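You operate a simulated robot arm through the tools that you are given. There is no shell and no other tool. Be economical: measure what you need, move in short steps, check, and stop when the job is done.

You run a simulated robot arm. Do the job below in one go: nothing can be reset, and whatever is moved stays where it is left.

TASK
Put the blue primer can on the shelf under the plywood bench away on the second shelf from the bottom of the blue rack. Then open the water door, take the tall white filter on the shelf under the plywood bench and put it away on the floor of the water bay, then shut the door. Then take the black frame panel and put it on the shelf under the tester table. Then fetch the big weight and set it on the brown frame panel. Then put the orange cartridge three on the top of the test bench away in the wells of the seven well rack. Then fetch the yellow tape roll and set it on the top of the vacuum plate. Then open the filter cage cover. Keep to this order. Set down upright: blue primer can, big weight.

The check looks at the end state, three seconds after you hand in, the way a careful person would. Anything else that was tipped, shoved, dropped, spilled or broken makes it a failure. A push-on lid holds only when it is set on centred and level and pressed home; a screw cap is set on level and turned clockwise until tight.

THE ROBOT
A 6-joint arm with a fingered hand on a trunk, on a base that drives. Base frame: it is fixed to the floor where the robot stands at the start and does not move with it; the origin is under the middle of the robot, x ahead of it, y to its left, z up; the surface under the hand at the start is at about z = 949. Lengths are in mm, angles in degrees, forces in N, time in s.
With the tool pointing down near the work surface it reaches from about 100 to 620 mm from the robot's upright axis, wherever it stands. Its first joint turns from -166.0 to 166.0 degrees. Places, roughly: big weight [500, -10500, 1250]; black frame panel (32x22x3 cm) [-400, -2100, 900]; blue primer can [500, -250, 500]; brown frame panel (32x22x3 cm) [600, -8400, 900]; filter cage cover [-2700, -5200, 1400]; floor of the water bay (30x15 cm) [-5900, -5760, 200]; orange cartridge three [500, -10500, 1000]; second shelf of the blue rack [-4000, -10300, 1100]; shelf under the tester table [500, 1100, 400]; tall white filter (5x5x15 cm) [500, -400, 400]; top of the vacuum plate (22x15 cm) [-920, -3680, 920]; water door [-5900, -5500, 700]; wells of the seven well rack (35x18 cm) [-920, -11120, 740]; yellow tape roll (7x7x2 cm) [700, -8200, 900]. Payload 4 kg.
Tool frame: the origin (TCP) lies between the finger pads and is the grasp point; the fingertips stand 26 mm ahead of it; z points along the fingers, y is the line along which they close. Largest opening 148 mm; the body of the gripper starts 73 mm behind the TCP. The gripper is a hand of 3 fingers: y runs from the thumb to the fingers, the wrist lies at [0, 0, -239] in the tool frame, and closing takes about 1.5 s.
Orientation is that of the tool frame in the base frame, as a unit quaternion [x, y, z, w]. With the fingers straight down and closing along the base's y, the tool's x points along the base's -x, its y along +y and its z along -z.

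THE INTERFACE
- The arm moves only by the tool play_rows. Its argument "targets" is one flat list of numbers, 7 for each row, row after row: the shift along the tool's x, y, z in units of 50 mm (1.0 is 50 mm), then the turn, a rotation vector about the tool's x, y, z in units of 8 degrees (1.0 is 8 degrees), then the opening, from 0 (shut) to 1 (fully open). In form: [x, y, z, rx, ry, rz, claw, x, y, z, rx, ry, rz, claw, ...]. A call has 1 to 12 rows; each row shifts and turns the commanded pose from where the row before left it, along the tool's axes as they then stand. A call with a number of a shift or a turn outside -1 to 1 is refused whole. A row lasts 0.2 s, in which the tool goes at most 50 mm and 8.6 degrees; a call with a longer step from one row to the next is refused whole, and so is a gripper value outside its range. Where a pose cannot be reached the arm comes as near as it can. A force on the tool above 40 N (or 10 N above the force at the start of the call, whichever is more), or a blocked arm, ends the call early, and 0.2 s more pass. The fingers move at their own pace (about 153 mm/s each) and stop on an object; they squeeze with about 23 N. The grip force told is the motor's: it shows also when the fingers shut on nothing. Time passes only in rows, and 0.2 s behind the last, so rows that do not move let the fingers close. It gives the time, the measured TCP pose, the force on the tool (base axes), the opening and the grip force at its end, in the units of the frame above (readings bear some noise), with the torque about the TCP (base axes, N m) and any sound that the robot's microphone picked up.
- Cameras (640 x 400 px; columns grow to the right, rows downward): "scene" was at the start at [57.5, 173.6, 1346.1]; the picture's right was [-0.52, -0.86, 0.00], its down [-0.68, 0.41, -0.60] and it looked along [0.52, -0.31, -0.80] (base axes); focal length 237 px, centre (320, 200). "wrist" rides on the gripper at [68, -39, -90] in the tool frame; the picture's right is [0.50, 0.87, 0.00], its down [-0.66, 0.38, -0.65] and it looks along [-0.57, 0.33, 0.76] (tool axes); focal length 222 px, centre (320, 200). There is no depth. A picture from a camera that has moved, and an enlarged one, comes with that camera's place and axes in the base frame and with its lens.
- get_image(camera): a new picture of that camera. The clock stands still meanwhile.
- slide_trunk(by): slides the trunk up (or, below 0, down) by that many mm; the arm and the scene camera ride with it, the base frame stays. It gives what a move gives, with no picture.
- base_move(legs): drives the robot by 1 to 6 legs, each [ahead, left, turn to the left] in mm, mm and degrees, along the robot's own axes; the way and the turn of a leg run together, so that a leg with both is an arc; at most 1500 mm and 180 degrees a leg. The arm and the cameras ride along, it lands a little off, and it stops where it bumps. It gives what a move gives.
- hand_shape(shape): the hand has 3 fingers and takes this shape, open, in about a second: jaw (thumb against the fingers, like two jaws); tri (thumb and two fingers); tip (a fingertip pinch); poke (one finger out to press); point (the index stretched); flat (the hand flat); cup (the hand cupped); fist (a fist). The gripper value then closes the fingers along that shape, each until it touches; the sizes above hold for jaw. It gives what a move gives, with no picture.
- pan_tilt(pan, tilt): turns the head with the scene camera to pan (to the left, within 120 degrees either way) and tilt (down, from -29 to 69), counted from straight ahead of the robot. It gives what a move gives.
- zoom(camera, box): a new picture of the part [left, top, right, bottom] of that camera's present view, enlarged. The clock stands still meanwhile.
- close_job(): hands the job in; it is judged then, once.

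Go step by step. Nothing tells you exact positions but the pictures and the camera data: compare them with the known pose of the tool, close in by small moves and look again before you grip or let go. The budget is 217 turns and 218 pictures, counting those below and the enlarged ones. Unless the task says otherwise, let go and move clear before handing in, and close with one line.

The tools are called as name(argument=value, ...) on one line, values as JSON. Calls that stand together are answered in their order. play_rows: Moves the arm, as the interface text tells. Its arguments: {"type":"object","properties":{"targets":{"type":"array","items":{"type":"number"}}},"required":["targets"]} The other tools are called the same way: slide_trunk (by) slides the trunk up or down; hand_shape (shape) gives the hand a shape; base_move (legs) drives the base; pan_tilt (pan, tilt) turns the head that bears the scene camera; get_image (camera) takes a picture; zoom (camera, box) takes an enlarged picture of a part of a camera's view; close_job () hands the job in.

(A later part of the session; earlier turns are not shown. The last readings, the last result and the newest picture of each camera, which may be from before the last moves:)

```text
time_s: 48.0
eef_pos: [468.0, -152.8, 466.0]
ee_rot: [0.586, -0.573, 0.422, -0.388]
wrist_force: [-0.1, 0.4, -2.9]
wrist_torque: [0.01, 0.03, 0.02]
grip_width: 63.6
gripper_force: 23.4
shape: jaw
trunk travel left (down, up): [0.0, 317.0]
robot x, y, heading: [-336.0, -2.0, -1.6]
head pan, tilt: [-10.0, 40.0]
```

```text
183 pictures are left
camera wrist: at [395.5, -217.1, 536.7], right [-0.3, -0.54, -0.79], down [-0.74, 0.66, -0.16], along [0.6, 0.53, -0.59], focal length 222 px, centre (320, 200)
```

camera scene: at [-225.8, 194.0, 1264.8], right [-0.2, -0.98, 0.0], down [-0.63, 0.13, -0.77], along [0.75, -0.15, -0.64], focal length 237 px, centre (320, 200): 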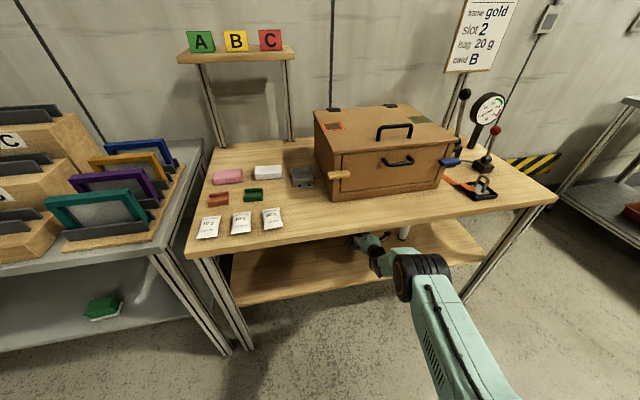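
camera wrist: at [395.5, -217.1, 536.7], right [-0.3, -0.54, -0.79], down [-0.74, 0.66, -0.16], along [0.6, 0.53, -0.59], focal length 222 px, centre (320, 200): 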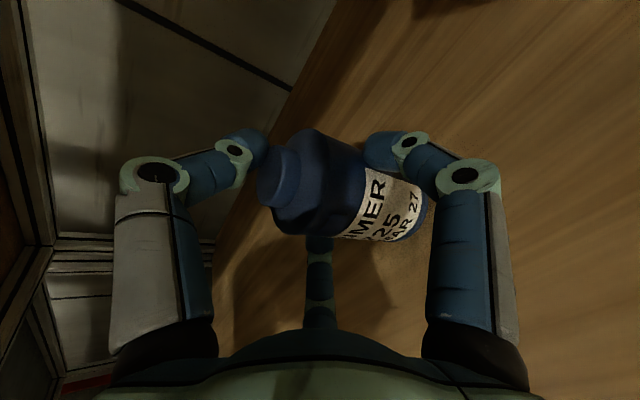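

The can is lifted cleanly. I'll back out, then drive toward the south aisle after tucking the arm.

base_move(legs=[[-500, 0, 0]])

slide_trunk(by=200)

play_rows(targets=[0, -0.94, -0.34, 0, 0, 0, 0, 0, -0.94, -0.34, 0, 0, 0, 0, 0, -0.94, -0.34, 0, 0, 0, 0, 0, -0.94, -0.34, 0, 0, 0, 0, 0, 0.34, -0.94, 0, 0, 0, 0, 0, 0.34, -0.94, 0, 0, 0, 0, 0, 0.34, -0.94, 0, 0, 0, 0, 0, 0.34, -0.94, 0, 0, 0, 0, 0, 0, 0, 0, 0, 0, 0])

get_image(camera="scene")

```text
time_s: 51.0
eef_pos: [-36.3, -138.7, 466.8]
ee_rot: [0.587, -0.571, 0.422, -0.389]
wrist_force: [-0.2, -0.4, -2.6]
wrist_torque: [0.0, 0.03, -0.02]
grip_width: 63.7
gripper_force: 22.8
shape: jaw
trunk travel left (down, up): [0.0, 317.0]
robot x, y, heading: [-840.2, 12.0, -1.2]
head pan, tilt: [-10.0, 40.0]
```

```text
time_s: 53.2
eef_pos: [-37.6, -139.5, 666.0]
ee_rot: [0.587, -0.572, 0.422, -0.389]
wrist_force: [-0.9, -0.2, -2.4]
wrist_torque: [-0.02, 0.06, -0.01]
grip_width: 63.7
gripper_force: 23.3
shape: jaw
trunk travel left (down, up): [-200.0, 117.0]
robot x, y, heading: [-845.2, 11.1, -1.5]
head pan, tilt: [-10.0, 40.0]
```

```text
time_s: 55.2
eef_pos: [-236.0, -124.6, 865.8]
ee_rot: [0.586, -0.571, 0.423, -0.389]
wrist_force: [0.4, 0.0, -2.7]
wrist_torque: [0.0, 0.04, -0.02]
grip_width: 63.1
gripper_force: 23.3
shape: jaw
trunk travel left (down, up): [-200.0, 117.0]
robot x, y, heading: [-841.3, 11.6, -1.3]
head pan, tilt: [-10.0, 40.0]
```

```text
182 pictures are left
camera scene: at [-777.7, 207.3, 1464.5], right [-0.2, -0.98, 0.0], down [-0.63, 0.13, -0.77], along [0.75, -0.15, -0.64], focal length 237 px, centre (320, 200)
```

scene: 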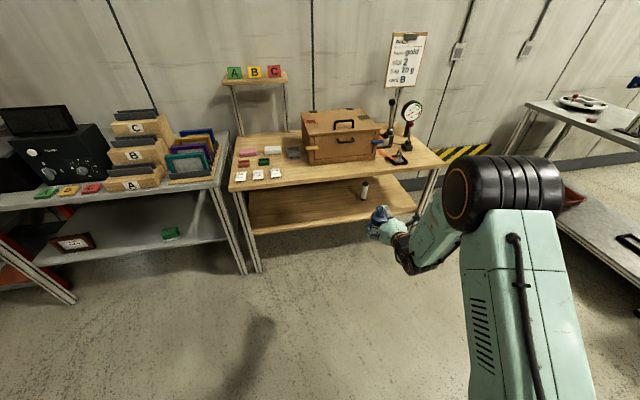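

Now I'll drive south: turn right, go ahead, shift west, and look ahead.

base_move(legs=[[0, 0, -88.7], [1150, 0, 0], [0, -850, 0]])

pan_tilt(pan=0, tilt=12)

get_image(camera="scene")

pan_tilt(pan=-50, tilt=12)

get_image(camera="scene")

```text
time_s: 72.0
eef_pos: [-1743.0, -1738.4, 864.7]
ee_rot: [-0.039, 0.818, -0.573, -0.002]
wrist_force: [-0.4, 0.0, -3.0]
wrist_torque: [0.03, 0.02, 0.01]
grip_width: 62.9
gripper_force: 23.0
shape: jaw
trunk travel left (down, up): [-200.0, 117.0]
robot x, y, heading: [-1648.7, -1123.9, -87.3]
head pan, tilt: [-10.0, 40.0]
```

```text
time_s: 72.9
eef_pos: [-1741.3, -1738.9, 866.3]
ee_rot: [-0.042, 0.818, -0.574, -0.003]
wrist_force: [0.1, 0.5, -1.7]
wrist_torque: [0.05, 0.02, 0.02]
grip_width: 63.0
gripper_force: 23.0
shape: jaw
trunk travel left (down, up): [-200.0, 117.0]
robot x, y, heading: [-1652.0, -1126.8, -87.0]
head pan, tilt: [0.0, 12.0]
```

```text
181 pictures are left
camera scene: at [-1437.8, -1180.8, 1508.9], right [-1.0, -0.05, 0.0], down [-0.01, 0.21, -0.98], along [0.05, -0.98, -0.21], focal length 237 px, centre (320, 200)
```

scene: 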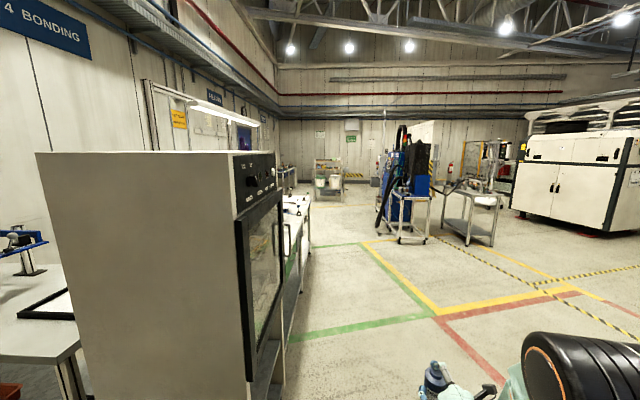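

```text
time_s: 74.1
eef_pos: [-1742.6, -1738.0, 866.3]
ee_rot: [-0.04, 0.818, -0.574, -0.003]
wrist_force: [0.4, 1.2, -3.2]
wrist_torque: [0.06, -0.01, 0.02]
grip_width: 63.0
gripper_force: 23.4
shape: jaw
trunk travel left (down, up): [-200.0, 117.0]
robot x, y, heading: [-1650.5, -1126.5, -87.4]
head pan, tilt: [-50.0, 12.0]
```

```text
180 pictures are left
camera scene: at [-1510.7, -1151.2, 1509.0], right [-0.68, 0.73, 0.0], down [0.15, 0.14, -0.98], along [-0.72, -0.67, -0.21], focal length 237 px, centre (320, 200)
```

scene: 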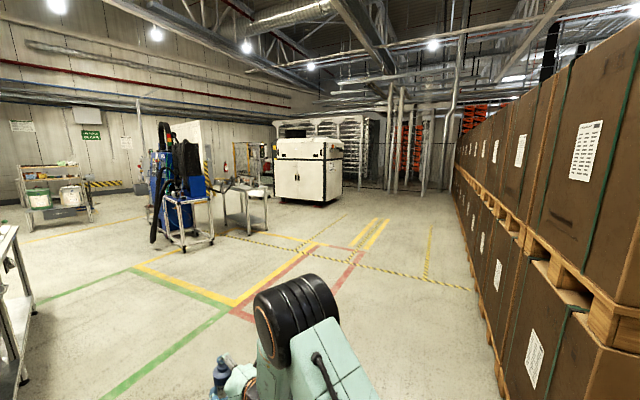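

The route south is clear at about x = −1700. I'll drive down to about y = −6600, then look.

base_move(legs=[[0, 0, -3], [1500, 0, 0], [1500, 0, 0], [1500, 0, 0], [1000, 0, 0]])

pan_tilt(pan=-30, tilt=12)

get_image(camera="scene")

pan_tilt(pan=30, tilt=12)

get_image(camera="scene")

```text
time_s: 101.0
eef_pos: [-1845.3, -7288.8, 865.1]
ee_rot: [-0.012, 0.82, -0.572, -0.023]
wrist_force: [0.6, 0.2, -3.7]
wrist_torque: [0.06, -0.04, -0.01]
grip_width: 62.7
gripper_force: 23.3
shape: jaw
trunk travel left (down, up): [-200.0, 117.0]
robot x, y, heading: [-1710.7, -6681.4, -90.9]
head pan, tilt: [-50.0, 12.0]
```

```text
time_s: 101.9
eef_pos: [-1845.9, -7288.8, 866.8]
ee_rot: [-0.012, 0.82, -0.572, -0.023]
wrist_force: [0.3, -0.6, -3.1]
wrist_torque: [0.04, 0.02, 0.01]
grip_width: 62.5
gripper_force: 23.3
shape: jaw
trunk travel left (down, up): [-200.0, 117.0]
robot x, y, heading: [-1711.6, -6683.9, -91.2]
head pan, tilt: [-30.0, 12.0]
```

```text
179 pictures are left
camera scene: at [-1550.4, -6739.8, 1509.0], right [-0.86, 0.52, 0.0], down [0.11, 0.18, -0.98], along [-0.51, -0.84, -0.21], focal length 237 px, centre (320, 200)
```

scene: 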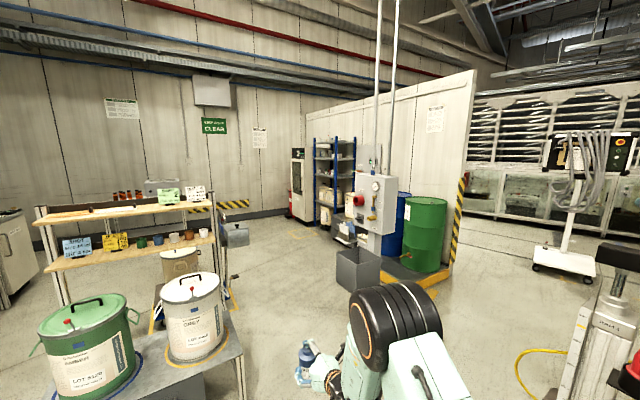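

```text
time_s: 103.2
eef_pos: [-1845.3, -7288.2, 865.7]
ee_rot: [-0.013, 0.819, -0.573, -0.022]
wrist_force: [0.1, 0.1, -3.0]
wrist_torque: [0.06, 0.02, 0.01]
grip_width: 62.4
gripper_force: 22.7
shape: jaw
trunk travel left (down, up): [-200.0, 117.0]
robot x, y, heading: [-1711.2, -6682.0, -91.1]
head pan, tilt: [30.0, 12.0]
```

```text
178 pictures are left
camera scene: at [-1457.2, -6741.7, 1509.0], right [-0.88, -0.48, 0.0], down [-0.1, 0.18, -0.98], along [0.47, -0.86, -0.21], focal length 237 px, centre (320, 200)
```

scene: 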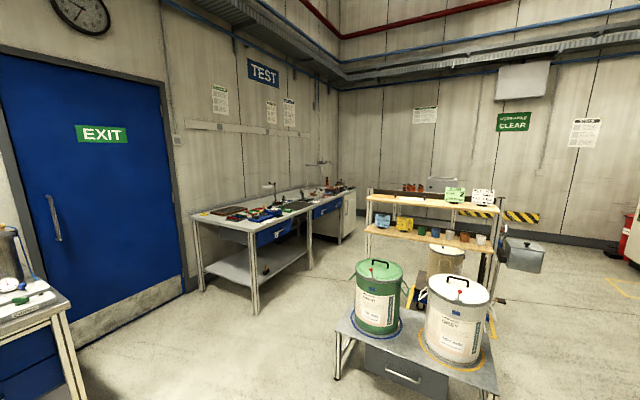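

The rack is ahead-right beside the partition. I'll check what's immediately to the right before shifting west.

pan_tilt(pan=-80, tilt=25)

get_image(camera="scene")

```text
time_s: 105.0
eef_pos: [-1846.4, -7288.1, 865.6]
ee_rot: [-0.012, 0.819, -0.573, -0.022]
wrist_force: [0.1, 0.0, -4.2]
wrist_torque: [0.04, 0.0, -0.01]
grip_width: 62.1
gripper_force: 22.4
shape: jaw
trunk travel left (down, up): [-200.0, 117.0]
robot x, y, heading: [-1713.7, -6684.2, -91.0]
head pan, tilt: [-80.0, 25.0]
```

```text
177 pictures are left
camera scene: at [-1593.2, -6674.3, 1487.8], right [-0.16, 0.99, 0.0], down [0.42, 0.07, -0.91], along [-0.9, -0.14, -0.42], focal length 237 px, centre (320, 200)
```

scene: 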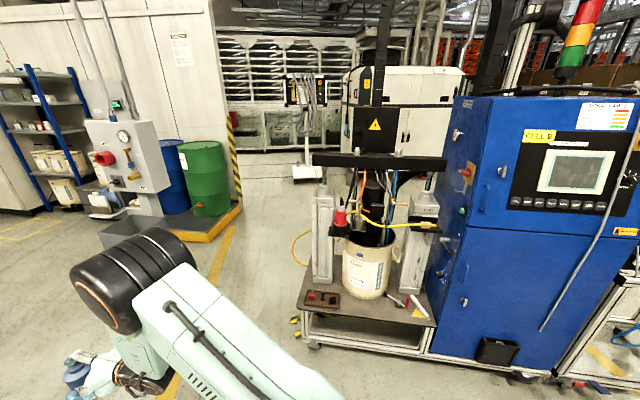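

I'll drive diagonally between the blue machine and the bucket table, then south, then face the rack.

base_move(legs=[[0, 0, -24], [1200, 0, 0], [1150, 0, 0], [0, 0, 25], [1400, 0, 0], [0, 0, -90]])

pan_tilt(pan=0, tilt=20)

get_image(camera="scene")

```text
time_s: 115.4
eef_pos: [-2865.9, -8820.0, 867.1]
ee_rot: [0.173, 0.802, -0.55, -0.156]
wrist_force: [0.4, 0.8, -1.9]
wrist_torque: [0.01, -0.02, -0.01]
grip_width: 61.9
gripper_force: 22.6
shape: jaw
trunk travel left (down, up): [-200.0, 117.0]
robot x, y, heading: [-2486.4, -8330.5, -117.4]
head pan, tilt: [-80.0, 25.0]
stopped in leg 3: the robot was blocked; the commanded pose is now the measured one
```

```text
time_s: 117.0
eef_pos: [-2865.9, -8819.8, 865.1]
ee_rot: [0.172, 0.803, -0.548, -0.157]
wrist_force: [0.1, -0.3, -2.2]
wrist_torque: [0.07, -0.04, 0.0]
grip_width: 61.6
gripper_force: 23.1
shape: jaw
trunk travel left (down, up): [-200.0, 117.0]
robot x, y, heading: [-2484.4, -8327.2, -117.4]
head pan, tilt: [0.0, 20.0]
```

```text
176 pictures are left
camera scene: at [-2317.5, -8498.3, 1493.2], right [-0.89, 0.46, 0.01], down [0.15, 0.31, -0.94], along [-0.44, -0.83, -0.35], focal length 237 px, centre (320, 200)
```

scene: 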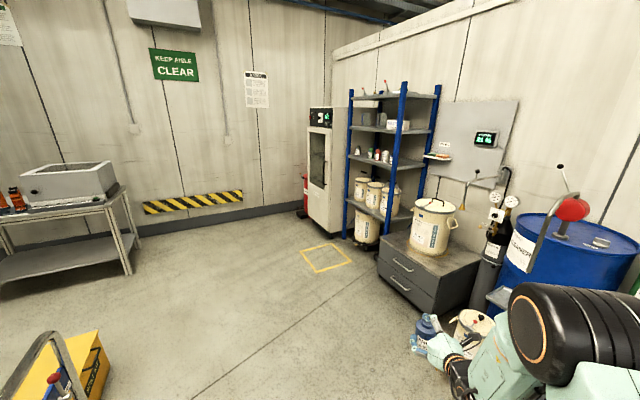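

The base was blocked, so I'll look around it for what it touched.

pan_tilt(pan=20, tilt=65)

get_image(camera="scene")

pan_tilt(pan=90, tilt=50)

get_image(camera="scene")

pan_tilt(pan=-80, tilt=50)

get_image(camera="scene")

```text
time_s: 118.1
eef_pos: [-2864.5, -8819.2, 864.7]
ee_rot: [0.173, 0.802, -0.55, -0.156]
wrist_force: [-0.4, -0.1, -2.7]
wrist_torque: [0.03, -0.01, -0.04]
grip_width: 61.7
gripper_force: 23.3
shape: jaw
trunk travel left (down, up): [-200.0, 117.0]
robot x, y, heading: [-2483.4, -8326.8, -117.4]
head pan, tilt: [20.0, 65.0]
```

```text
175 pictures are left
camera scene: at [-2282.8, -8475.2, 1429.4], right [-0.99, 0.13, 0.01], down [0.11, 0.9, -0.42], along [-0.06, -0.41, -0.91], focal length 237 px, centre (320, 200)
```

scene: 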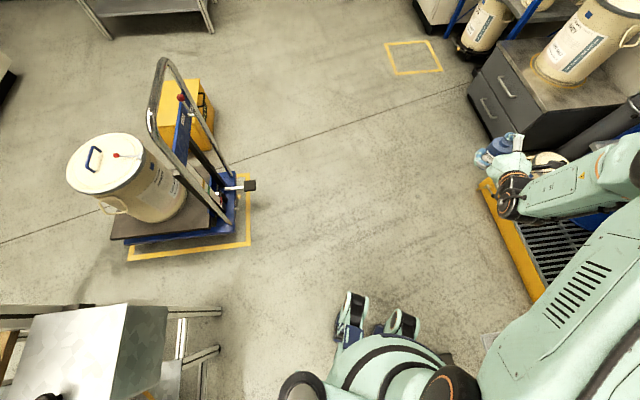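

```text
time_s: 119.5
eef_pos: [-2865.4, -8820.1, 865.2]
ee_rot: [0.172, 0.803, -0.549, -0.156]
wrist_force: [0.6, 0.2, -3.3]
wrist_torque: [0.03, 0.03, 0.03]
grip_width: 61.7
gripper_force: 23.2
shape: jaw
trunk travel left (down, up): [-200.0, 117.0]
robot x, y, heading: [-2480.3, -8325.3, -117.3]
head pan, tilt: [90.0, 50.0]
```

```text
174 pictures are left
camera scene: at [-2206.4, -8450.7, 1447.0], right [-0.46, -0.89, 0.0], down [-0.68, 0.36, -0.63], along [0.56, -0.29, -0.77], focal length 237 px, centre (320, 200)
```

scene: 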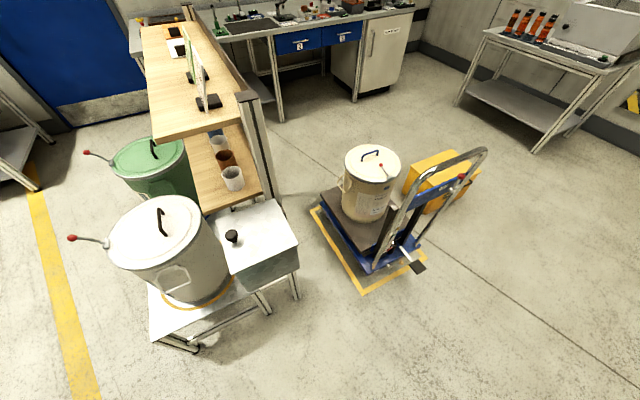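

```text
time_s: 122.1
eef_pos: [-2865.3, -8819.5, 865.4]
ee_rot: [0.173, 0.802, -0.549, -0.157]
wrist_force: [0.0, -0.1, -2.8]
wrist_torque: [0.01, 0.0, 0.01]
grip_width: 61.7
gripper_force: 22.7
shape: jaw
trunk travel left (down, up): [-200.0, 117.0]
robot x, y, heading: [-2482.0, -8326.8, -117.5]
head pan, tilt: [-80.0, 50.0]
```

```text
173 pictures are left
camera scene: at [-2348.0, -8391.9, 1448.7], right [0.3, 0.95, 0.01], down [0.73, -0.22, -0.65], along [-0.62, 0.2, -0.76], focal length 237 px, centre (320, 200)
```

scene: 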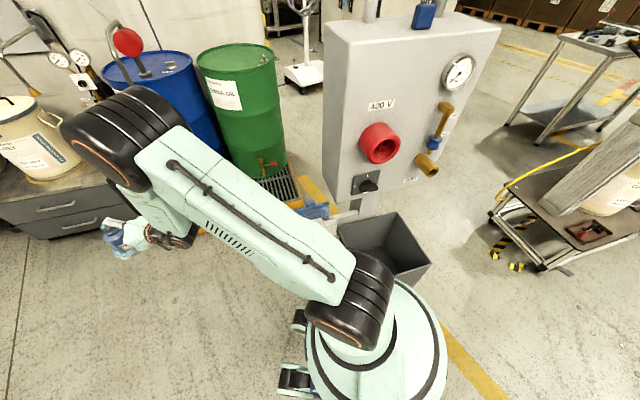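

The base touched the grey bin by the panel post. I'll sidestep left, straighten and go south.

base_move(legs=[[0, 150, 0], [0, 0, 27.4], [1000, 0, 0]])

pan_tilt(pan=-60, tilt=25)

get_image(camera="scene")

```text
time_s: 130.1
eef_pos: [-2470.0, -9997.4, 865.8]
ee_rot: [-0.023, 0.82, -0.572, -0.014]
wrist_force: [-0.1, -0.1, -2.7]
wrist_torque: [0.02, 0.01, -0.01]
grip_width: 61.6
gripper_force: 22.7
shape: jaw
trunk travel left (down, up): [-200.0, 117.0]
robot x, y, heading: [-2352.4, -9388.2, -89.8]
head pan, tilt: [-80.0, 50.0]
```

```text
time_s: 131.0
eef_pos: [-2469.3, -9996.9, 866.7]
ee_rot: [-0.023, 0.819, -0.573, -0.015]
wrist_force: [0.1, 0.3, -2.9]
wrist_torque: [0.04, 0.01, 0.01]
grip_width: 61.3
gripper_force: 23.1
shape: jaw
trunk travel left (down, up): [-200.0, 117.0]
robot x, y, heading: [-2350.9, -9386.4, -89.8]
head pan, tilt: [-60.0, 25.0]
```

```text
172 pictures are left
camera scene: at [-2221.4, -9406.5, 1487.8], right [-0.51, 0.86, 0.0], down [0.37, 0.21, -0.91], along [-0.78, -0.46, -0.42], focal length 237 px, centre (320, 200)
```

scene: 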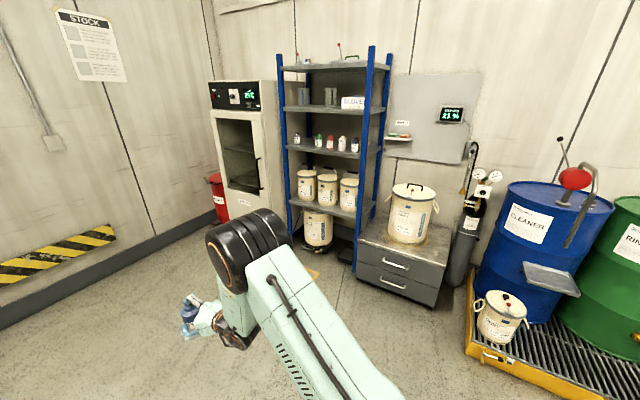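

zoom(camera="scene", box=[260, 40, 420, 280])

```text
1.67 times, centred on (340, 160) of scene
camera zoom: at [-2221.4, -9406.5, 1487.8], right [-0.51, 0.86, 0.0], down [0.37, 0.21, -0.91], along [-0.78, -0.46, -0.42], focal length 395 px, centre (287, 267)
```

zoom: 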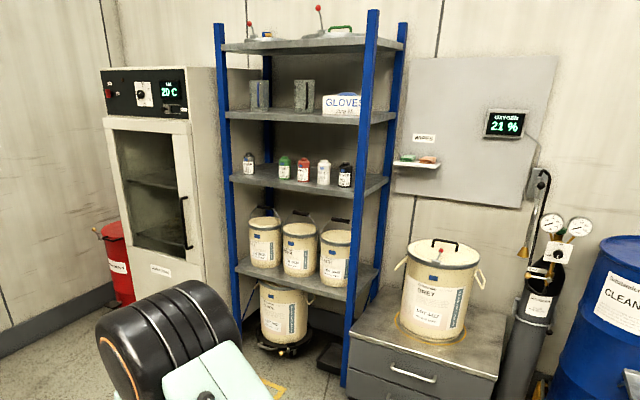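

The second shelf from the bottom holds the row of small bottles at about z 1030, with free space in front of them. I'll raise the can, turn to face the rack and sidestep into line.

slide_trunk(by=117)

play_rows(targets=[0, -0.94, -0.34, 0, 0, 0, 0, 0, -0.94, -0.34, 0, 0, 0, 0, 0, -0.94, -0.34, 0, 0, 0, 0, 0, -0.94, -0.34, 0, 0, 0, 0, 0, 0, 0, 0, 0, 0, 0])

base_move(legs=[[0, 0, -90], [0, 1050, 0]])

pan_tilt(pan=0, tilt=20)

get_image(camera="scene")

```text
time_s: 132.5
eef_pos: [-2468.9, -9994.6, 982.0]
ee_rot: [-0.022, 0.819, -0.573, -0.014]
wrist_force: [-0.5, -0.5, -3.0]
wrist_torque: [0.07, 0.01, -0.03]
grip_width: 61.7
gripper_force: 23.0
shape: jaw
trunk travel left (down, up): [-317.0, 0.0]
robot x, y, heading: [-2352.4, -9384.9, -89.6]
head pan, tilt: [-60.0, 25.0]
```

```text
time_s: 133.7
eef_pos: [-2456.9, -10002.3, 1182.8]
ee_rot: [-0.022, 0.819, -0.573, -0.014]
wrist_force: [0.0, -0.2, -2.7]
wrist_torque: [0.03, 0.01, 0.0]
grip_width: 61.4
gripper_force: 22.9
shape: jaw
trunk travel left (down, up): [-317.0, 0.0]
robot x, y, heading: [-2351.3, -9388.8, -89.4]
head pan, tilt: [-60.0, 25.0]
```

```text
time_s: 147.1
eef_pos: [-2959.2, -10337.8, 1182.7]
ee_rot: [0.562, 0.596, -0.395, -0.415]
wrist_force: [-0.1, 0.0, -2.7]
wrist_torque: [0.06, -0.07, 0.0]
grip_width: 61.0
gripper_force: 22.6
shape: jaw
trunk travel left (down, up): [-317.0, 0.0]
robot x, y, heading: [-2342.9, -10439.3, -179.3]
head pan, tilt: [-60.0, 25.0]
```

```text
time_s: 148.4
eef_pos: [-2957.6, -10339.6, 1182.3]
ee_rot: [0.563, 0.596, -0.395, -0.415]
wrist_force: [-0.3, -0.5, -3.4]
wrist_torque: [0.0, -0.04, 0.0]
grip_width: 60.8
gripper_force: 22.8
shape: jaw
trunk travel left (down, up): [-317.0, 0.0]
robot x, y, heading: [-2342.5, -10443.9, -179.5]
head pan, tilt: [0.0, 20.0]
```

```text
170 pictures are left
camera scene: at [-2404.1, -10650.9, 1615.9], right [-0.01, 1.0, 0.0], down [0.34, 0.0, -0.94], along [-0.94, -0.01, -0.34], focal length 237 px, centre (320, 200)
```

scene: 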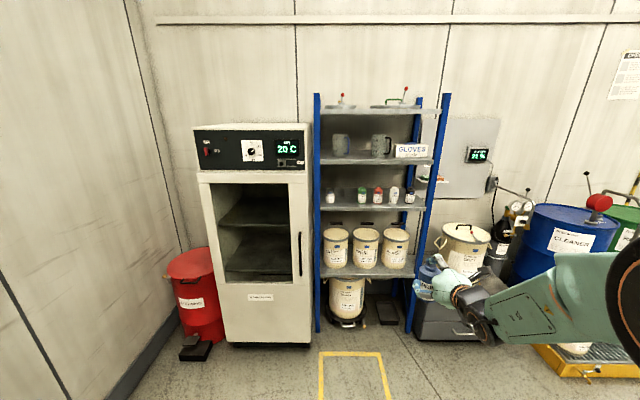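

zoom(camera="scene", box=[300, 140, 460, 240])

get_image(camera="wrist")

```text
4.00 times, centred on (380, 190) of scene
camera zoom: at [-2404.1, -10650.9, 1615.9], right [-0.01, 1.0, 0.0], down [0.34, 0.0, -0.94], along [-0.94, -0.01, -0.34], focal length 947 px, centre (80, 240)
```

zoom: 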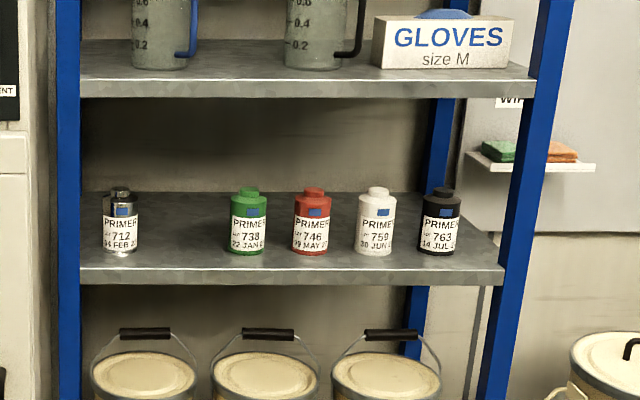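

```text
168 pictures are left
camera wrist: at [-2888.4, -10273.9, 1254.3], right [0.28, 0.55, -0.79], down [0.76, -0.63, -0.16], along [-0.59, -0.55, -0.59], focal length 222 px, centre (320, 200)
```

wrist: 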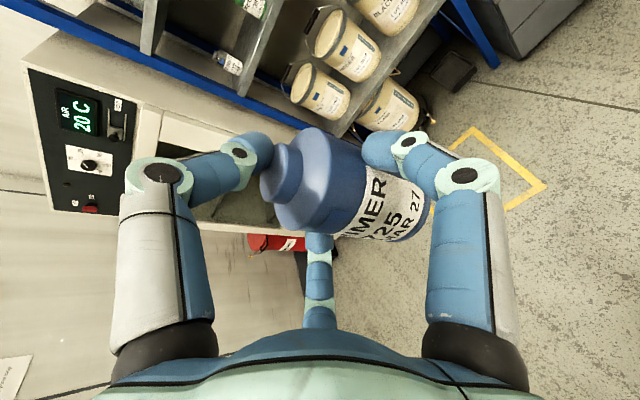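

There's an empty slot in the row between 712 and 738, at about y −10493, x −3887. I'll line up on it.

base_move(legs=[[0, 153, -0.5], [640, 0, 0]])

get_image(camera="scene")

get_image(camera="wrist")

```text
time_s: 153.6
eef_pos: [-3598.2, -10488.9, 1182.8]
ee_rot: [0.566, 0.593, -0.393, -0.417]
wrist_force: [0.1, -0.5, -3.3]
wrist_torque: [0.0, -0.05, -0.01]
grip_width: 61.0
gripper_force: 22.6
shape: jaw
trunk travel left (down, up): [-317.0, 0.0]
robot x, y, heading: [-2985.8, -10599.1, 180.0]
head pan, tilt: [0.0, 20.0]
```

```text
167 pictures are left
camera scene: at [-3047.3, -10807.4, 1615.9], right [0.0, 1.0, 0.0], down [0.34, 0.0, -0.94], along [-0.94, 0.0, -0.34], focal length 237 px, centre (320, 200)
```

scene: 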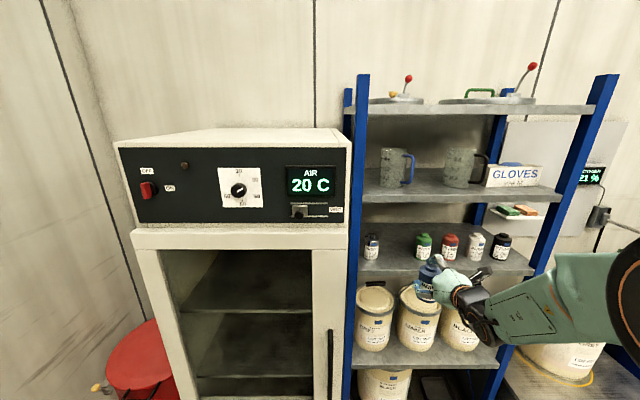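

```text
166 pictures are left
camera wrist: at [-3527.0, -10424.7, 1254.1], right [0.29, 0.54, -0.79], down [0.75, -0.64, -0.16], along [-0.59, -0.54, -0.59], focal length 222 px, centre (320, 200)
```

wrist: 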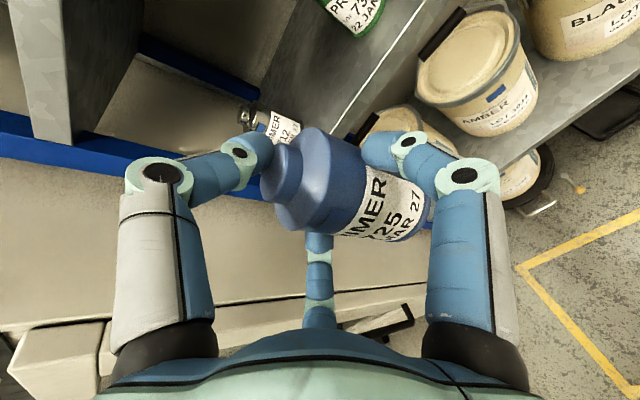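

Zooming on the scene to refine the shelf and bottle positions.

zoom(camera="scene", box=[345, 205, 545, 330])

```text
3.20 times, centred on (445, 268) of scene
camera zoom: at [-3047.3, -10807.4, 1615.9], right [0.0, 1.0, 0.0], down [0.34, 0.0, -0.94], along [-0.94, 0.0, -0.34], focal length 758 px, centre (-80, -16)
```

zoom: 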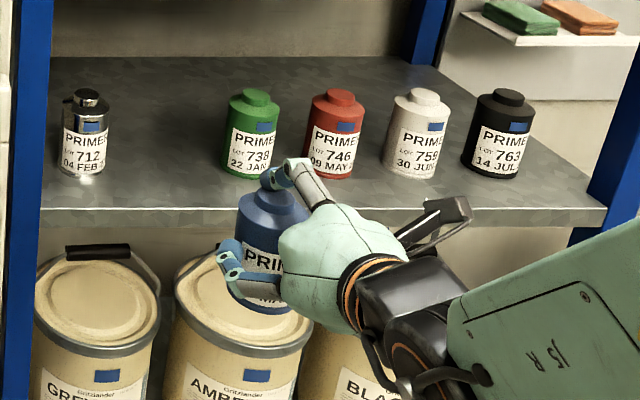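

The slot centre is confirmed at x −3883, y −10490, with the shelf top at about z 1054. Driving in.

base_move(legs=[[270, 0, 0]])

zoom(camera="scene", box=[320, 200, 560, 350])

get_image(camera="wrist")

```text
time_s: 155.5
eef_pos: [-3868.4, -10493.4, 1181.9]
ee_rot: [0.564, 0.595, -0.394, -0.416]
wrist_force: [-0.1, 0.1, -3.2]
wrist_torque: [0.01, -0.02, -0.01]
grip_width: 61.0
gripper_force: 23.3
shape: jaw
trunk travel left (down, up): [-317.0, 0.0]
robot x, y, heading: [-3256.3, -10598.8, -179.6]
head pan, tilt: [0.0, 20.0]
```

```text
2.67 times, centred on (440, 275) of scene
camera zoom: at [-3316.1, -10808.3, 1615.8], right [-0.01, 1.0, 0.0], down [0.34, 0.0, -0.94], along [-0.94, 0.0, -0.34], focal length 631 px, centre (0, 0)
```

zoom: 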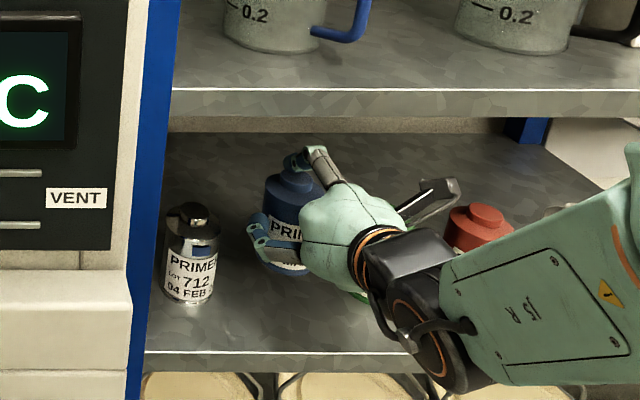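

```text
163 pictures are left
camera wrist: at [-3798.1, -10428.6, 1253.9], right [0.29, 0.55, -0.79], down [0.76, -0.63, -0.16], along [-0.59, -0.55, -0.59], focal length 222 px, centre (320, 200)
```

wrist: 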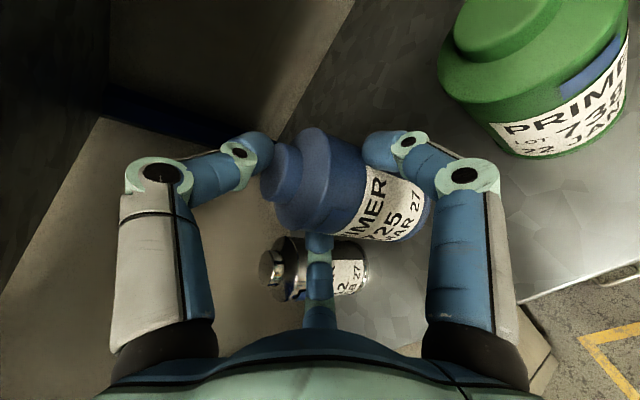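

Aligned between 712 and 738. I'll lower in steps and watch the force.

play_rows(targets=[0, 0.21, 0.29, 0, 0, 0, 0, 0, 0.28, 0.1, 0, 0, 0, 0, 0, 0.28, 0.1, 0, 0, 0, 0])

zoom(camera="scene", box=[320, 200, 560, 350])

```text
time_s: 156.3
eef_pos: [-3879.4, -10492.2, 1141.1]
ee_rot: [0.563, 0.594, -0.394, -0.417]
wrist_force: [0.4, 0.3, 3.4]
wrist_torque: [-0.06, 0.16, -0.03]
grip_width: 61.1
gripper_force: 23.0
shape: jaw
trunk travel left (down, up): [-317.0, 0.0]
robot x, y, heading: [-3254.2, -10601.6, -179.4]
head pan, tilt: [0.0, 20.0]
```

```text
2.67 times, centred on (440, 275) of scene
camera zoom: at [-3314.6, -10808.3, 1616.1], right [0.0, 1.0, 0.0], down [0.34, 0.0, -0.94], along [-0.94, 0.0, -0.34], focal length 631 px, centre (0, 0)
```

zoom: 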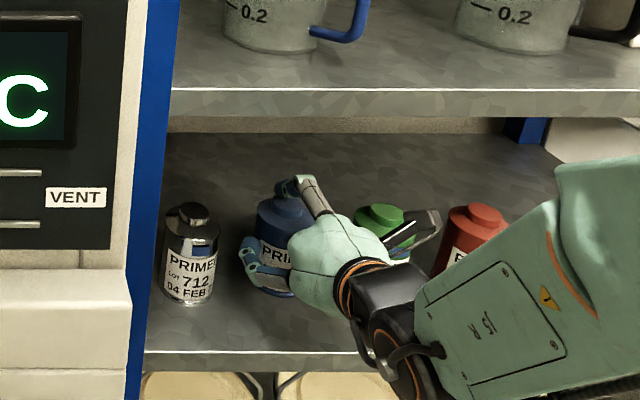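

The force reversed, which suggests contact. A small 3 mm press will confirm it.

play_rows(targets=[0, 0.05, 0.02, 0, 0, 0, 0, 0, 0, 0, 0, 0, 0, 0])

get_image(camera="wrist")

```text
time_s: 156.9
eef_pos: [-3878.9, -10491.7, 1138.4]
ee_rot: [0.563, 0.594, -0.394, -0.417]
wrist_force: [1.9, 0.3, 11.6]
wrist_torque: [-0.1, 0.48, 0.02]
grip_width: 62.7
gripper_force: 23.0
shape: jaw
trunk travel left (down, up): [-317.0, 0.0]
robot x, y, heading: [-3257.0, -10603.1, -179.7]
head pan, tilt: [0.0, 20.0]
```

```text
161 pictures are left
camera wrist: at [-3807.4, -10426.7, 1208.5], right [0.28, 0.55, -0.79], down [0.75, -0.63, -0.17], along [-0.59, -0.55, -0.59], focal length 222 px, centre (320, 200)
```

wrist: 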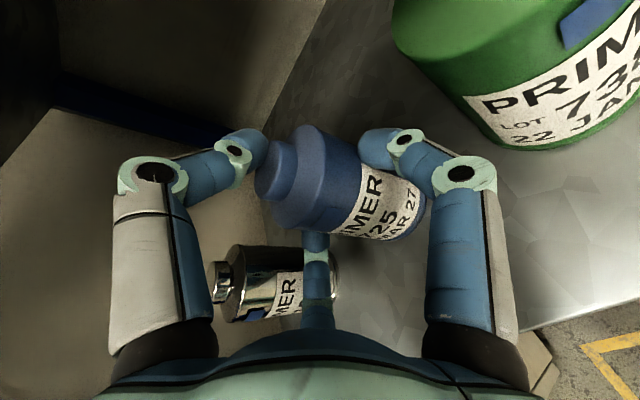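

The can is resting on the shelf. I'll open partially and check.

play_rows(targets=[0, 0, 0, 0, 0, 0, 0.5, 0, 0, 0, 0, 0, 0, 0.6, 0, 0, 0, 0, 0, 0, 0.7, 0, 0, 0, 0, 0, 0, 0.7])

get_image(camera="wrist")

```text
time_s: 157.9
eef_pos: [-3879.0, -10491.8, 1135.0]
ee_rot: [0.564, 0.595, -0.394, -0.416]
wrist_force: [-0.9, 0.4, -0.1]
wrist_torque: [0.02, -0.03, -0.02]
grip_width: 103.3
gripper_force: 0.1
shape: jaw
trunk travel left (down, up): [-317.0, 0.0]
robot x, y, heading: [-3253.0, -10599.4, -179.7]
head pan, tilt: [0.0, 20.0]
```

```text
160 pictures are left
camera wrist: at [-3808.3, -10426.8, 1206.6], right [0.29, 0.55, -0.79], down [0.76, -0.63, -0.16], along [-0.59, -0.55, -0.59], focal length 222 px, centre (320, 200)
```

wrist: 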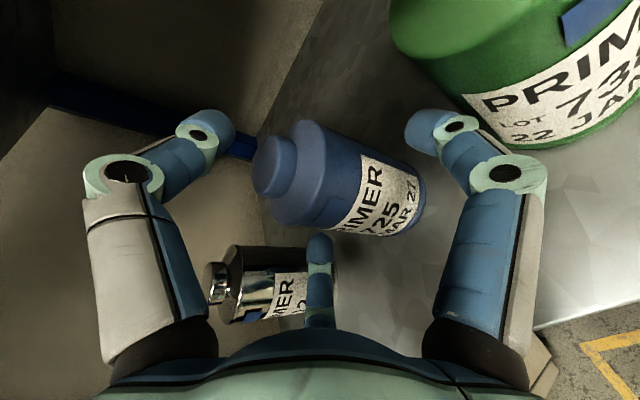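

The can stands free. I'll lift slightly and back straight out.

play_rows(targets=[0, -0.24, -0.08, 0, 0, 0, 0.72, 0, 0, 0, 0, 0, 0, 0.72])

base_move(legs=[[-400, 0, 0]])

zoom(camera="scene", box=[320, 140, 560, 290])

```text
time_s: 158.5
eef_pos: [-3880.2, -10493.4, 1150.3]
ee_rot: [0.564, 0.595, -0.395, -0.415]
wrist_force: [-0.4, -1.4, 0.9]
wrist_torque: [-0.02, 0.0, 0.01]
grip_width: 106.5
gripper_force: 0.0
shape: jaw
trunk travel left (down, up): [-317.0, 0.0]
robot x, y, heading: [-3252.3, -10602.0, -179.6]
head pan, tilt: [0.0, 20.0]
```

```text
time_s: 161.0
eef_pos: [-3474.5, -10498.9, 1149.1]
ee_rot: [0.557, 0.601, -0.399, -0.412]
wrist_force: [-0.9, -0.4, 0.0]
wrist_torque: [-0.02, 0.01, 0.01]
grip_width: 106.0
gripper_force: 0.0
shape: jaw
trunk travel left (down, up): [-317.0, 0.0]
robot x, y, heading: [-2843.3, -10590.9, -178.6]
head pan, tilt: [0.0, 20.0]
```

```text
2.67 times, centred on (440, 215) of scene
camera zoom: at [-2902.5, -10803.1, 1616.0], right [-0.03, 1.0, 0.0], down [0.34, 0.01, -0.94], along [-0.94, -0.03, -0.34], focal length 631 px, centre (0, 160)
```

zoom: 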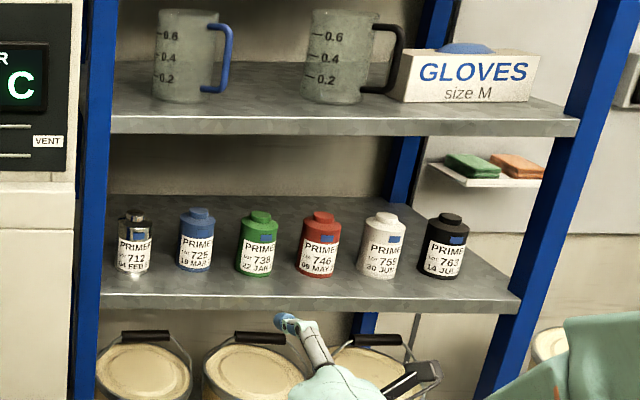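

The blue primer can is in place. Next is the water door on the big white machine, so I'll drive there via the corridor north of the panel post.

base_move(legs=[[-500, 0, 0], [0, 0, -91.4], [1500, 0, 0], [1500, 0, 0]])

pan_tilt(pan=60, tilt=25)

get_image(camera="scene")

```text
time_s: 178.9
eef_pos: [-2393.9, -7596.2, 1149.8]
ee_rot: [0.817, 0.047, -0.002, -0.575]
wrist_force: [0.0, -0.1, -1.1]
wrist_torque: [0.01, -0.02, 0.02]
grip_width: 106.3
gripper_force: 0.0
shape: jaw
trunk travel left (down, up): [-317.0, 0.0]
robot x, y, heading: [-2462.0, -8225.4, 93.8]
head pan, tilt: [0.0, 20.0]
stopped in leg 4: the robot was blocked; the commanded pose is now the measured one
```

```text
time_s: 180.2
eef_pos: [-2392.2, -7596.8, 1152.9]
ee_rot: [0.816, 0.047, -0.002, -0.577]
wrist_force: [0.3, -0.1, -0.4]
wrist_torque: [0.03, -0.01, 0.0]
grip_width: 106.4
gripper_force: 0.1
shape: jaw
trunk travel left (down, up): [-317.0, 0.0]
robot x, y, heading: [-2461.0, -8221.8, 94.0]
head pan, tilt: [60.0, 25.0]
```

```text
158 pictures are left
camera scene: at [-2750.9, -8235.0, 1608.1], right [0.44, 0.9, 0.01], down [0.38, -0.18, -0.91], along [-0.81, 0.4, -0.42], focal length 237 px, centre (320, 200)
```

scene: 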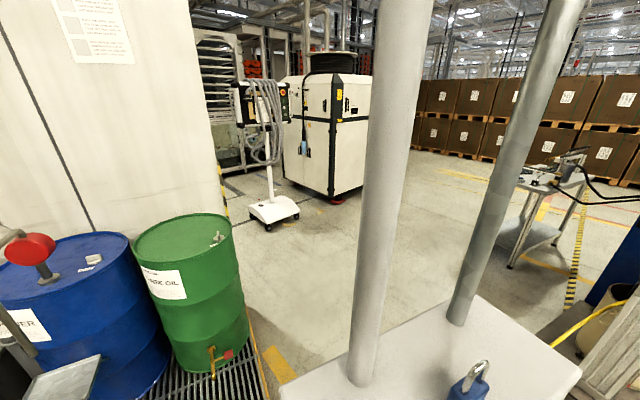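

Bumped the bin edge again because the heading had drifted. I'll step right, correct the heading and go past it.

base_move(legs=[[0, -170, -4], [780, 0, 0]])

pan_tilt(pan=100, tilt=45)

get_image(camera="scene")

```text
time_s: 181.0
eef_pos: [-2393.0, -7593.0, 1150.0]
ee_rot: [0.818, 0.047, -0.002, -0.574]
wrist_force: [-0.5, 0.2, -0.3]
wrist_torque: [0.0, 0.02, -0.01]
grip_width: 106.2
gripper_force: 0.0
shape: jaw
trunk travel left (down, up): [-317.0, 0.0]
robot x, y, heading: [-2461.0, -8219.0, 94.0]
head pan, tilt: [60.0, 25.0]
stopped in leg 1: the robot was blocked; the commanded pose is now the measured one
```

```text
time_s: 182.0
eef_pos: [-2392.5, -7594.8, 1148.9]
ee_rot: [0.817, 0.046, -0.002, -0.575]
wrist_force: [0.2, 1.1, 0.2]
wrist_torque: [0.0, 0.01, -0.01]
grip_width: 106.3
gripper_force: 0.0
shape: jaw
trunk travel left (down, up): [-317.0, 0.0]
robot x, y, heading: [-2461.0, -8220.3, 93.9]
head pan, tilt: [100.0, 45.0]
```

```text
157 pictures are left
camera scene: at [-2747.6, -8290.8, 1577.1], right [-0.24, 0.97, 0.0], down [0.69, 0.17, -0.71], along [-0.69, -0.17, -0.71], focal length 237 px, centre (320, 200)
```

scene: 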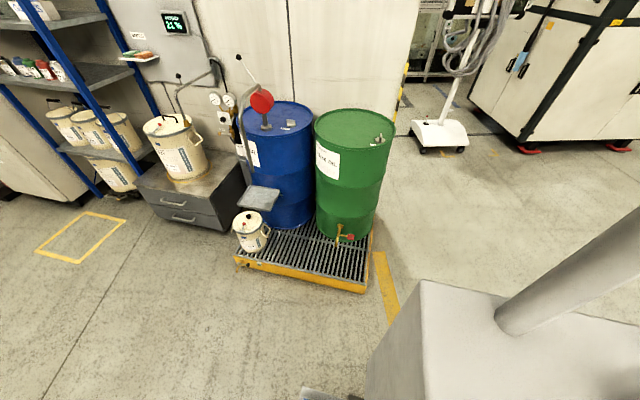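

base_move(legs=[[-120, 0, 0], [0, -200, 0], [0, 0, -4]])

pan_tilt(pan=60, tilt=55)

get_image(camera="scene")

```text
time_s: 185.7
eef_pos: [-2135.5, -7702.6, 1149.8]
ee_rot: [0.819, 0.019, 0.018, -0.574]
wrist_force: [0.2, -0.3, -0.4]
wrist_torque: [-0.04, 0.0, -0.01]
grip_width: 106.2
gripper_force: 0.0
shape: jaw
trunk travel left (down, up): [-317.0, 0.0]
robot x, y, heading: [-2249.5, -8329.7, 90.0]
head pan, tilt: [100.0, 45.0]
```

```text
time_s: 186.8
eef_pos: [-2137.0, -7703.1, 1149.1]
ee_rot: [0.819, 0.02, 0.018, -0.573]
wrist_force: [1.0, 0.1, 0.2]
wrist_torque: [-0.01, -0.02, 0.02]
grip_width: 106.3
gripper_force: 0.1
shape: jaw
trunk travel left (down, up): [-317.0, 0.0]
robot x, y, heading: [-2249.0, -8328.5, 90.1]
head pan, tilt: [60.0, 55.0]
```

```text
156 pictures are left
camera scene: at [-2521.9, -8321.7, 1563.9], right [0.5, 0.86, 0.0], down [0.71, -0.41, -0.57], along [-0.5, 0.29, -0.82], focal length 237 px, centre (320, 200)
```

scene: 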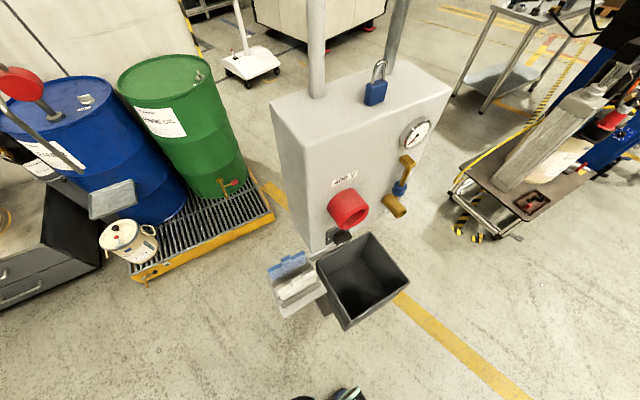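

The bin is fixed to the panel, so nothing moved. I'll continue north, then west along y ≈ −7450.

base_move(legs=[[840, 0, 0], [0, 0, 90]])

pan_tilt(pan=0, tilt=30)

get_image(camera="scene")

```text
time_s: 195.0
eef_pos: [-2863.6, -7367.2, 1150.0]
ee_rot: [0.574, 0.584, -0.387, -0.424]
wrist_force: [0.1, 0.2, 0.2]
wrist_torque: [0.0, 0.0, -0.01]
grip_width: 106.3
gripper_force: 0.1
shape: jaw
trunk travel left (down, up): [-317.0, 0.0]
robot x, y, heading: [-2242.3, -7501.1, 178.3]
head pan, tilt: [60.0, 55.0]
```

```text
time_s: 196.3
eef_pos: [-2864.2, -7368.2, 1149.3]
ee_rot: [0.575, 0.583, -0.387, -0.424]
wrist_force: [0.7, -0.4, 0.3]
wrist_torque: [0.02, -0.02, 0.03]
grip_width: 106.4
gripper_force: 0.0
shape: jaw
trunk travel left (down, up): [-317.0, 0.0]
robot x, y, heading: [-2242.2, -7497.7, 178.2]
head pan, tilt: [0.0, 30.0]
```

```text
155 pictures are left
camera scene: at [-2308.7, -7704.1, 1599.9], right [0.03, 1.0, 0.0], down [0.5, -0.02, -0.87], along [-0.87, 0.03, -0.5], focal length 237 px, centre (320, 200)
```

scene: 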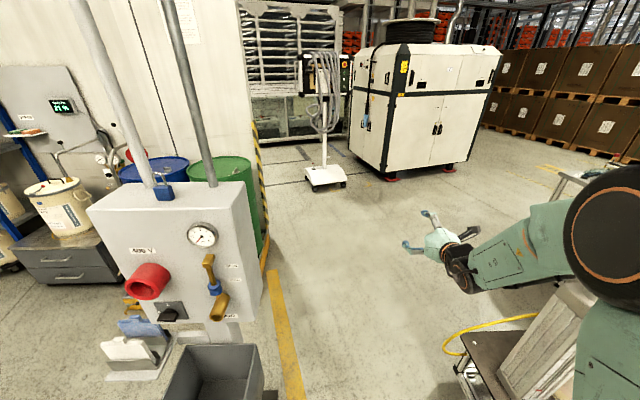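

The machine's east face carries the doors. I'll drive west, then sidestep north to face it.

base_move(legs=[[0, 0, 1.8], [1200, 0, 0], [1050, 0, 0], [0, -1500, 0]])

get_image(camera="scene")

```text
time_s: 220.3
eef_pos: [-5071.8, -5916.5, 1149.6]
ee_rot: [0.569, 0.59, -0.391, -0.419]
wrist_force: [0.0, -0.3, -0.3]
wrist_torque: [0.01, 0.0, -0.02]
grip_width: 106.3
gripper_force: 0.0
shape: jaw
trunk travel left (down, up): [-317.0, 0.0]
robot x, y, heading: [-4446.4, -6032.7, 179.3]
head pan, tilt: [0.0, 30.0]
```

```text
154 pictures are left
camera scene: at [-4508.9, -6241.3, 1599.9], right [0.01, 1.0, 0.0], down [0.5, -0.01, -0.87], along [-0.87, 0.01, -0.5], focal length 237 px, centre (320, 200)
```

scene: 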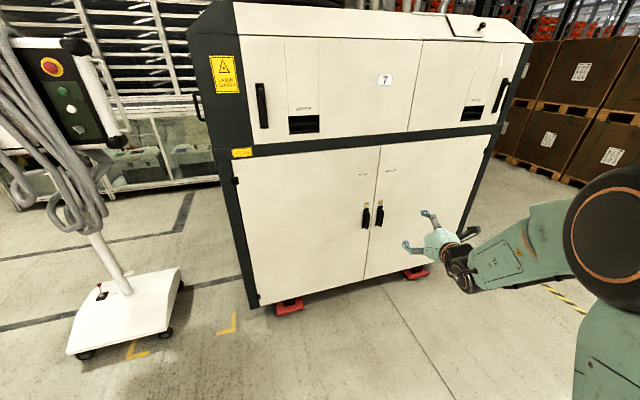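

zoom(camera="scene", box=[320, 130, 480, 230])

zoom(camera="scene", box=[220, 110, 540, 310])

```text
4.00 times, centred on (400, 180) of scene
camera zoom: at [-4508.9, -6241.3, 1599.9], right [0.01, 1.0, 0.0], down [0.5, -0.01, -0.87], along [-0.87, 0.01, -0.5], focal length 947 px, centre (0, 280)
```

zoom: 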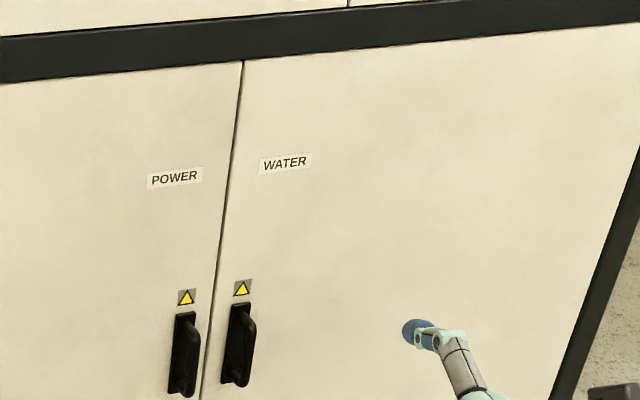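

```text
2.00 times, centred on (380, 210) of scene
camera zoom: at [-4508.9, -6241.3, 1599.9], right [0.01, 1.0, 0.0], down [0.5, -0.01, -0.87], along [-0.87, 0.01, -0.5], focal length 474 px, centre (200, 180)
```

zoom: 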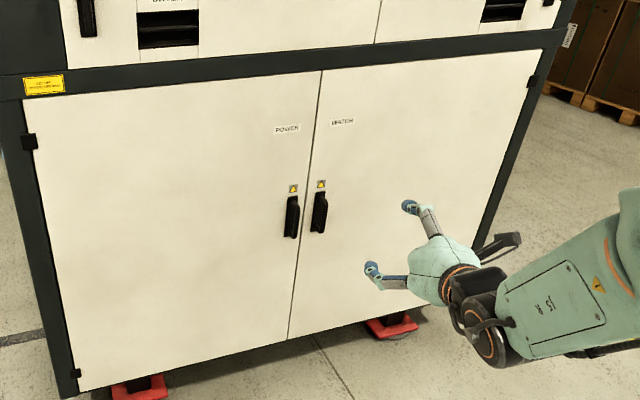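

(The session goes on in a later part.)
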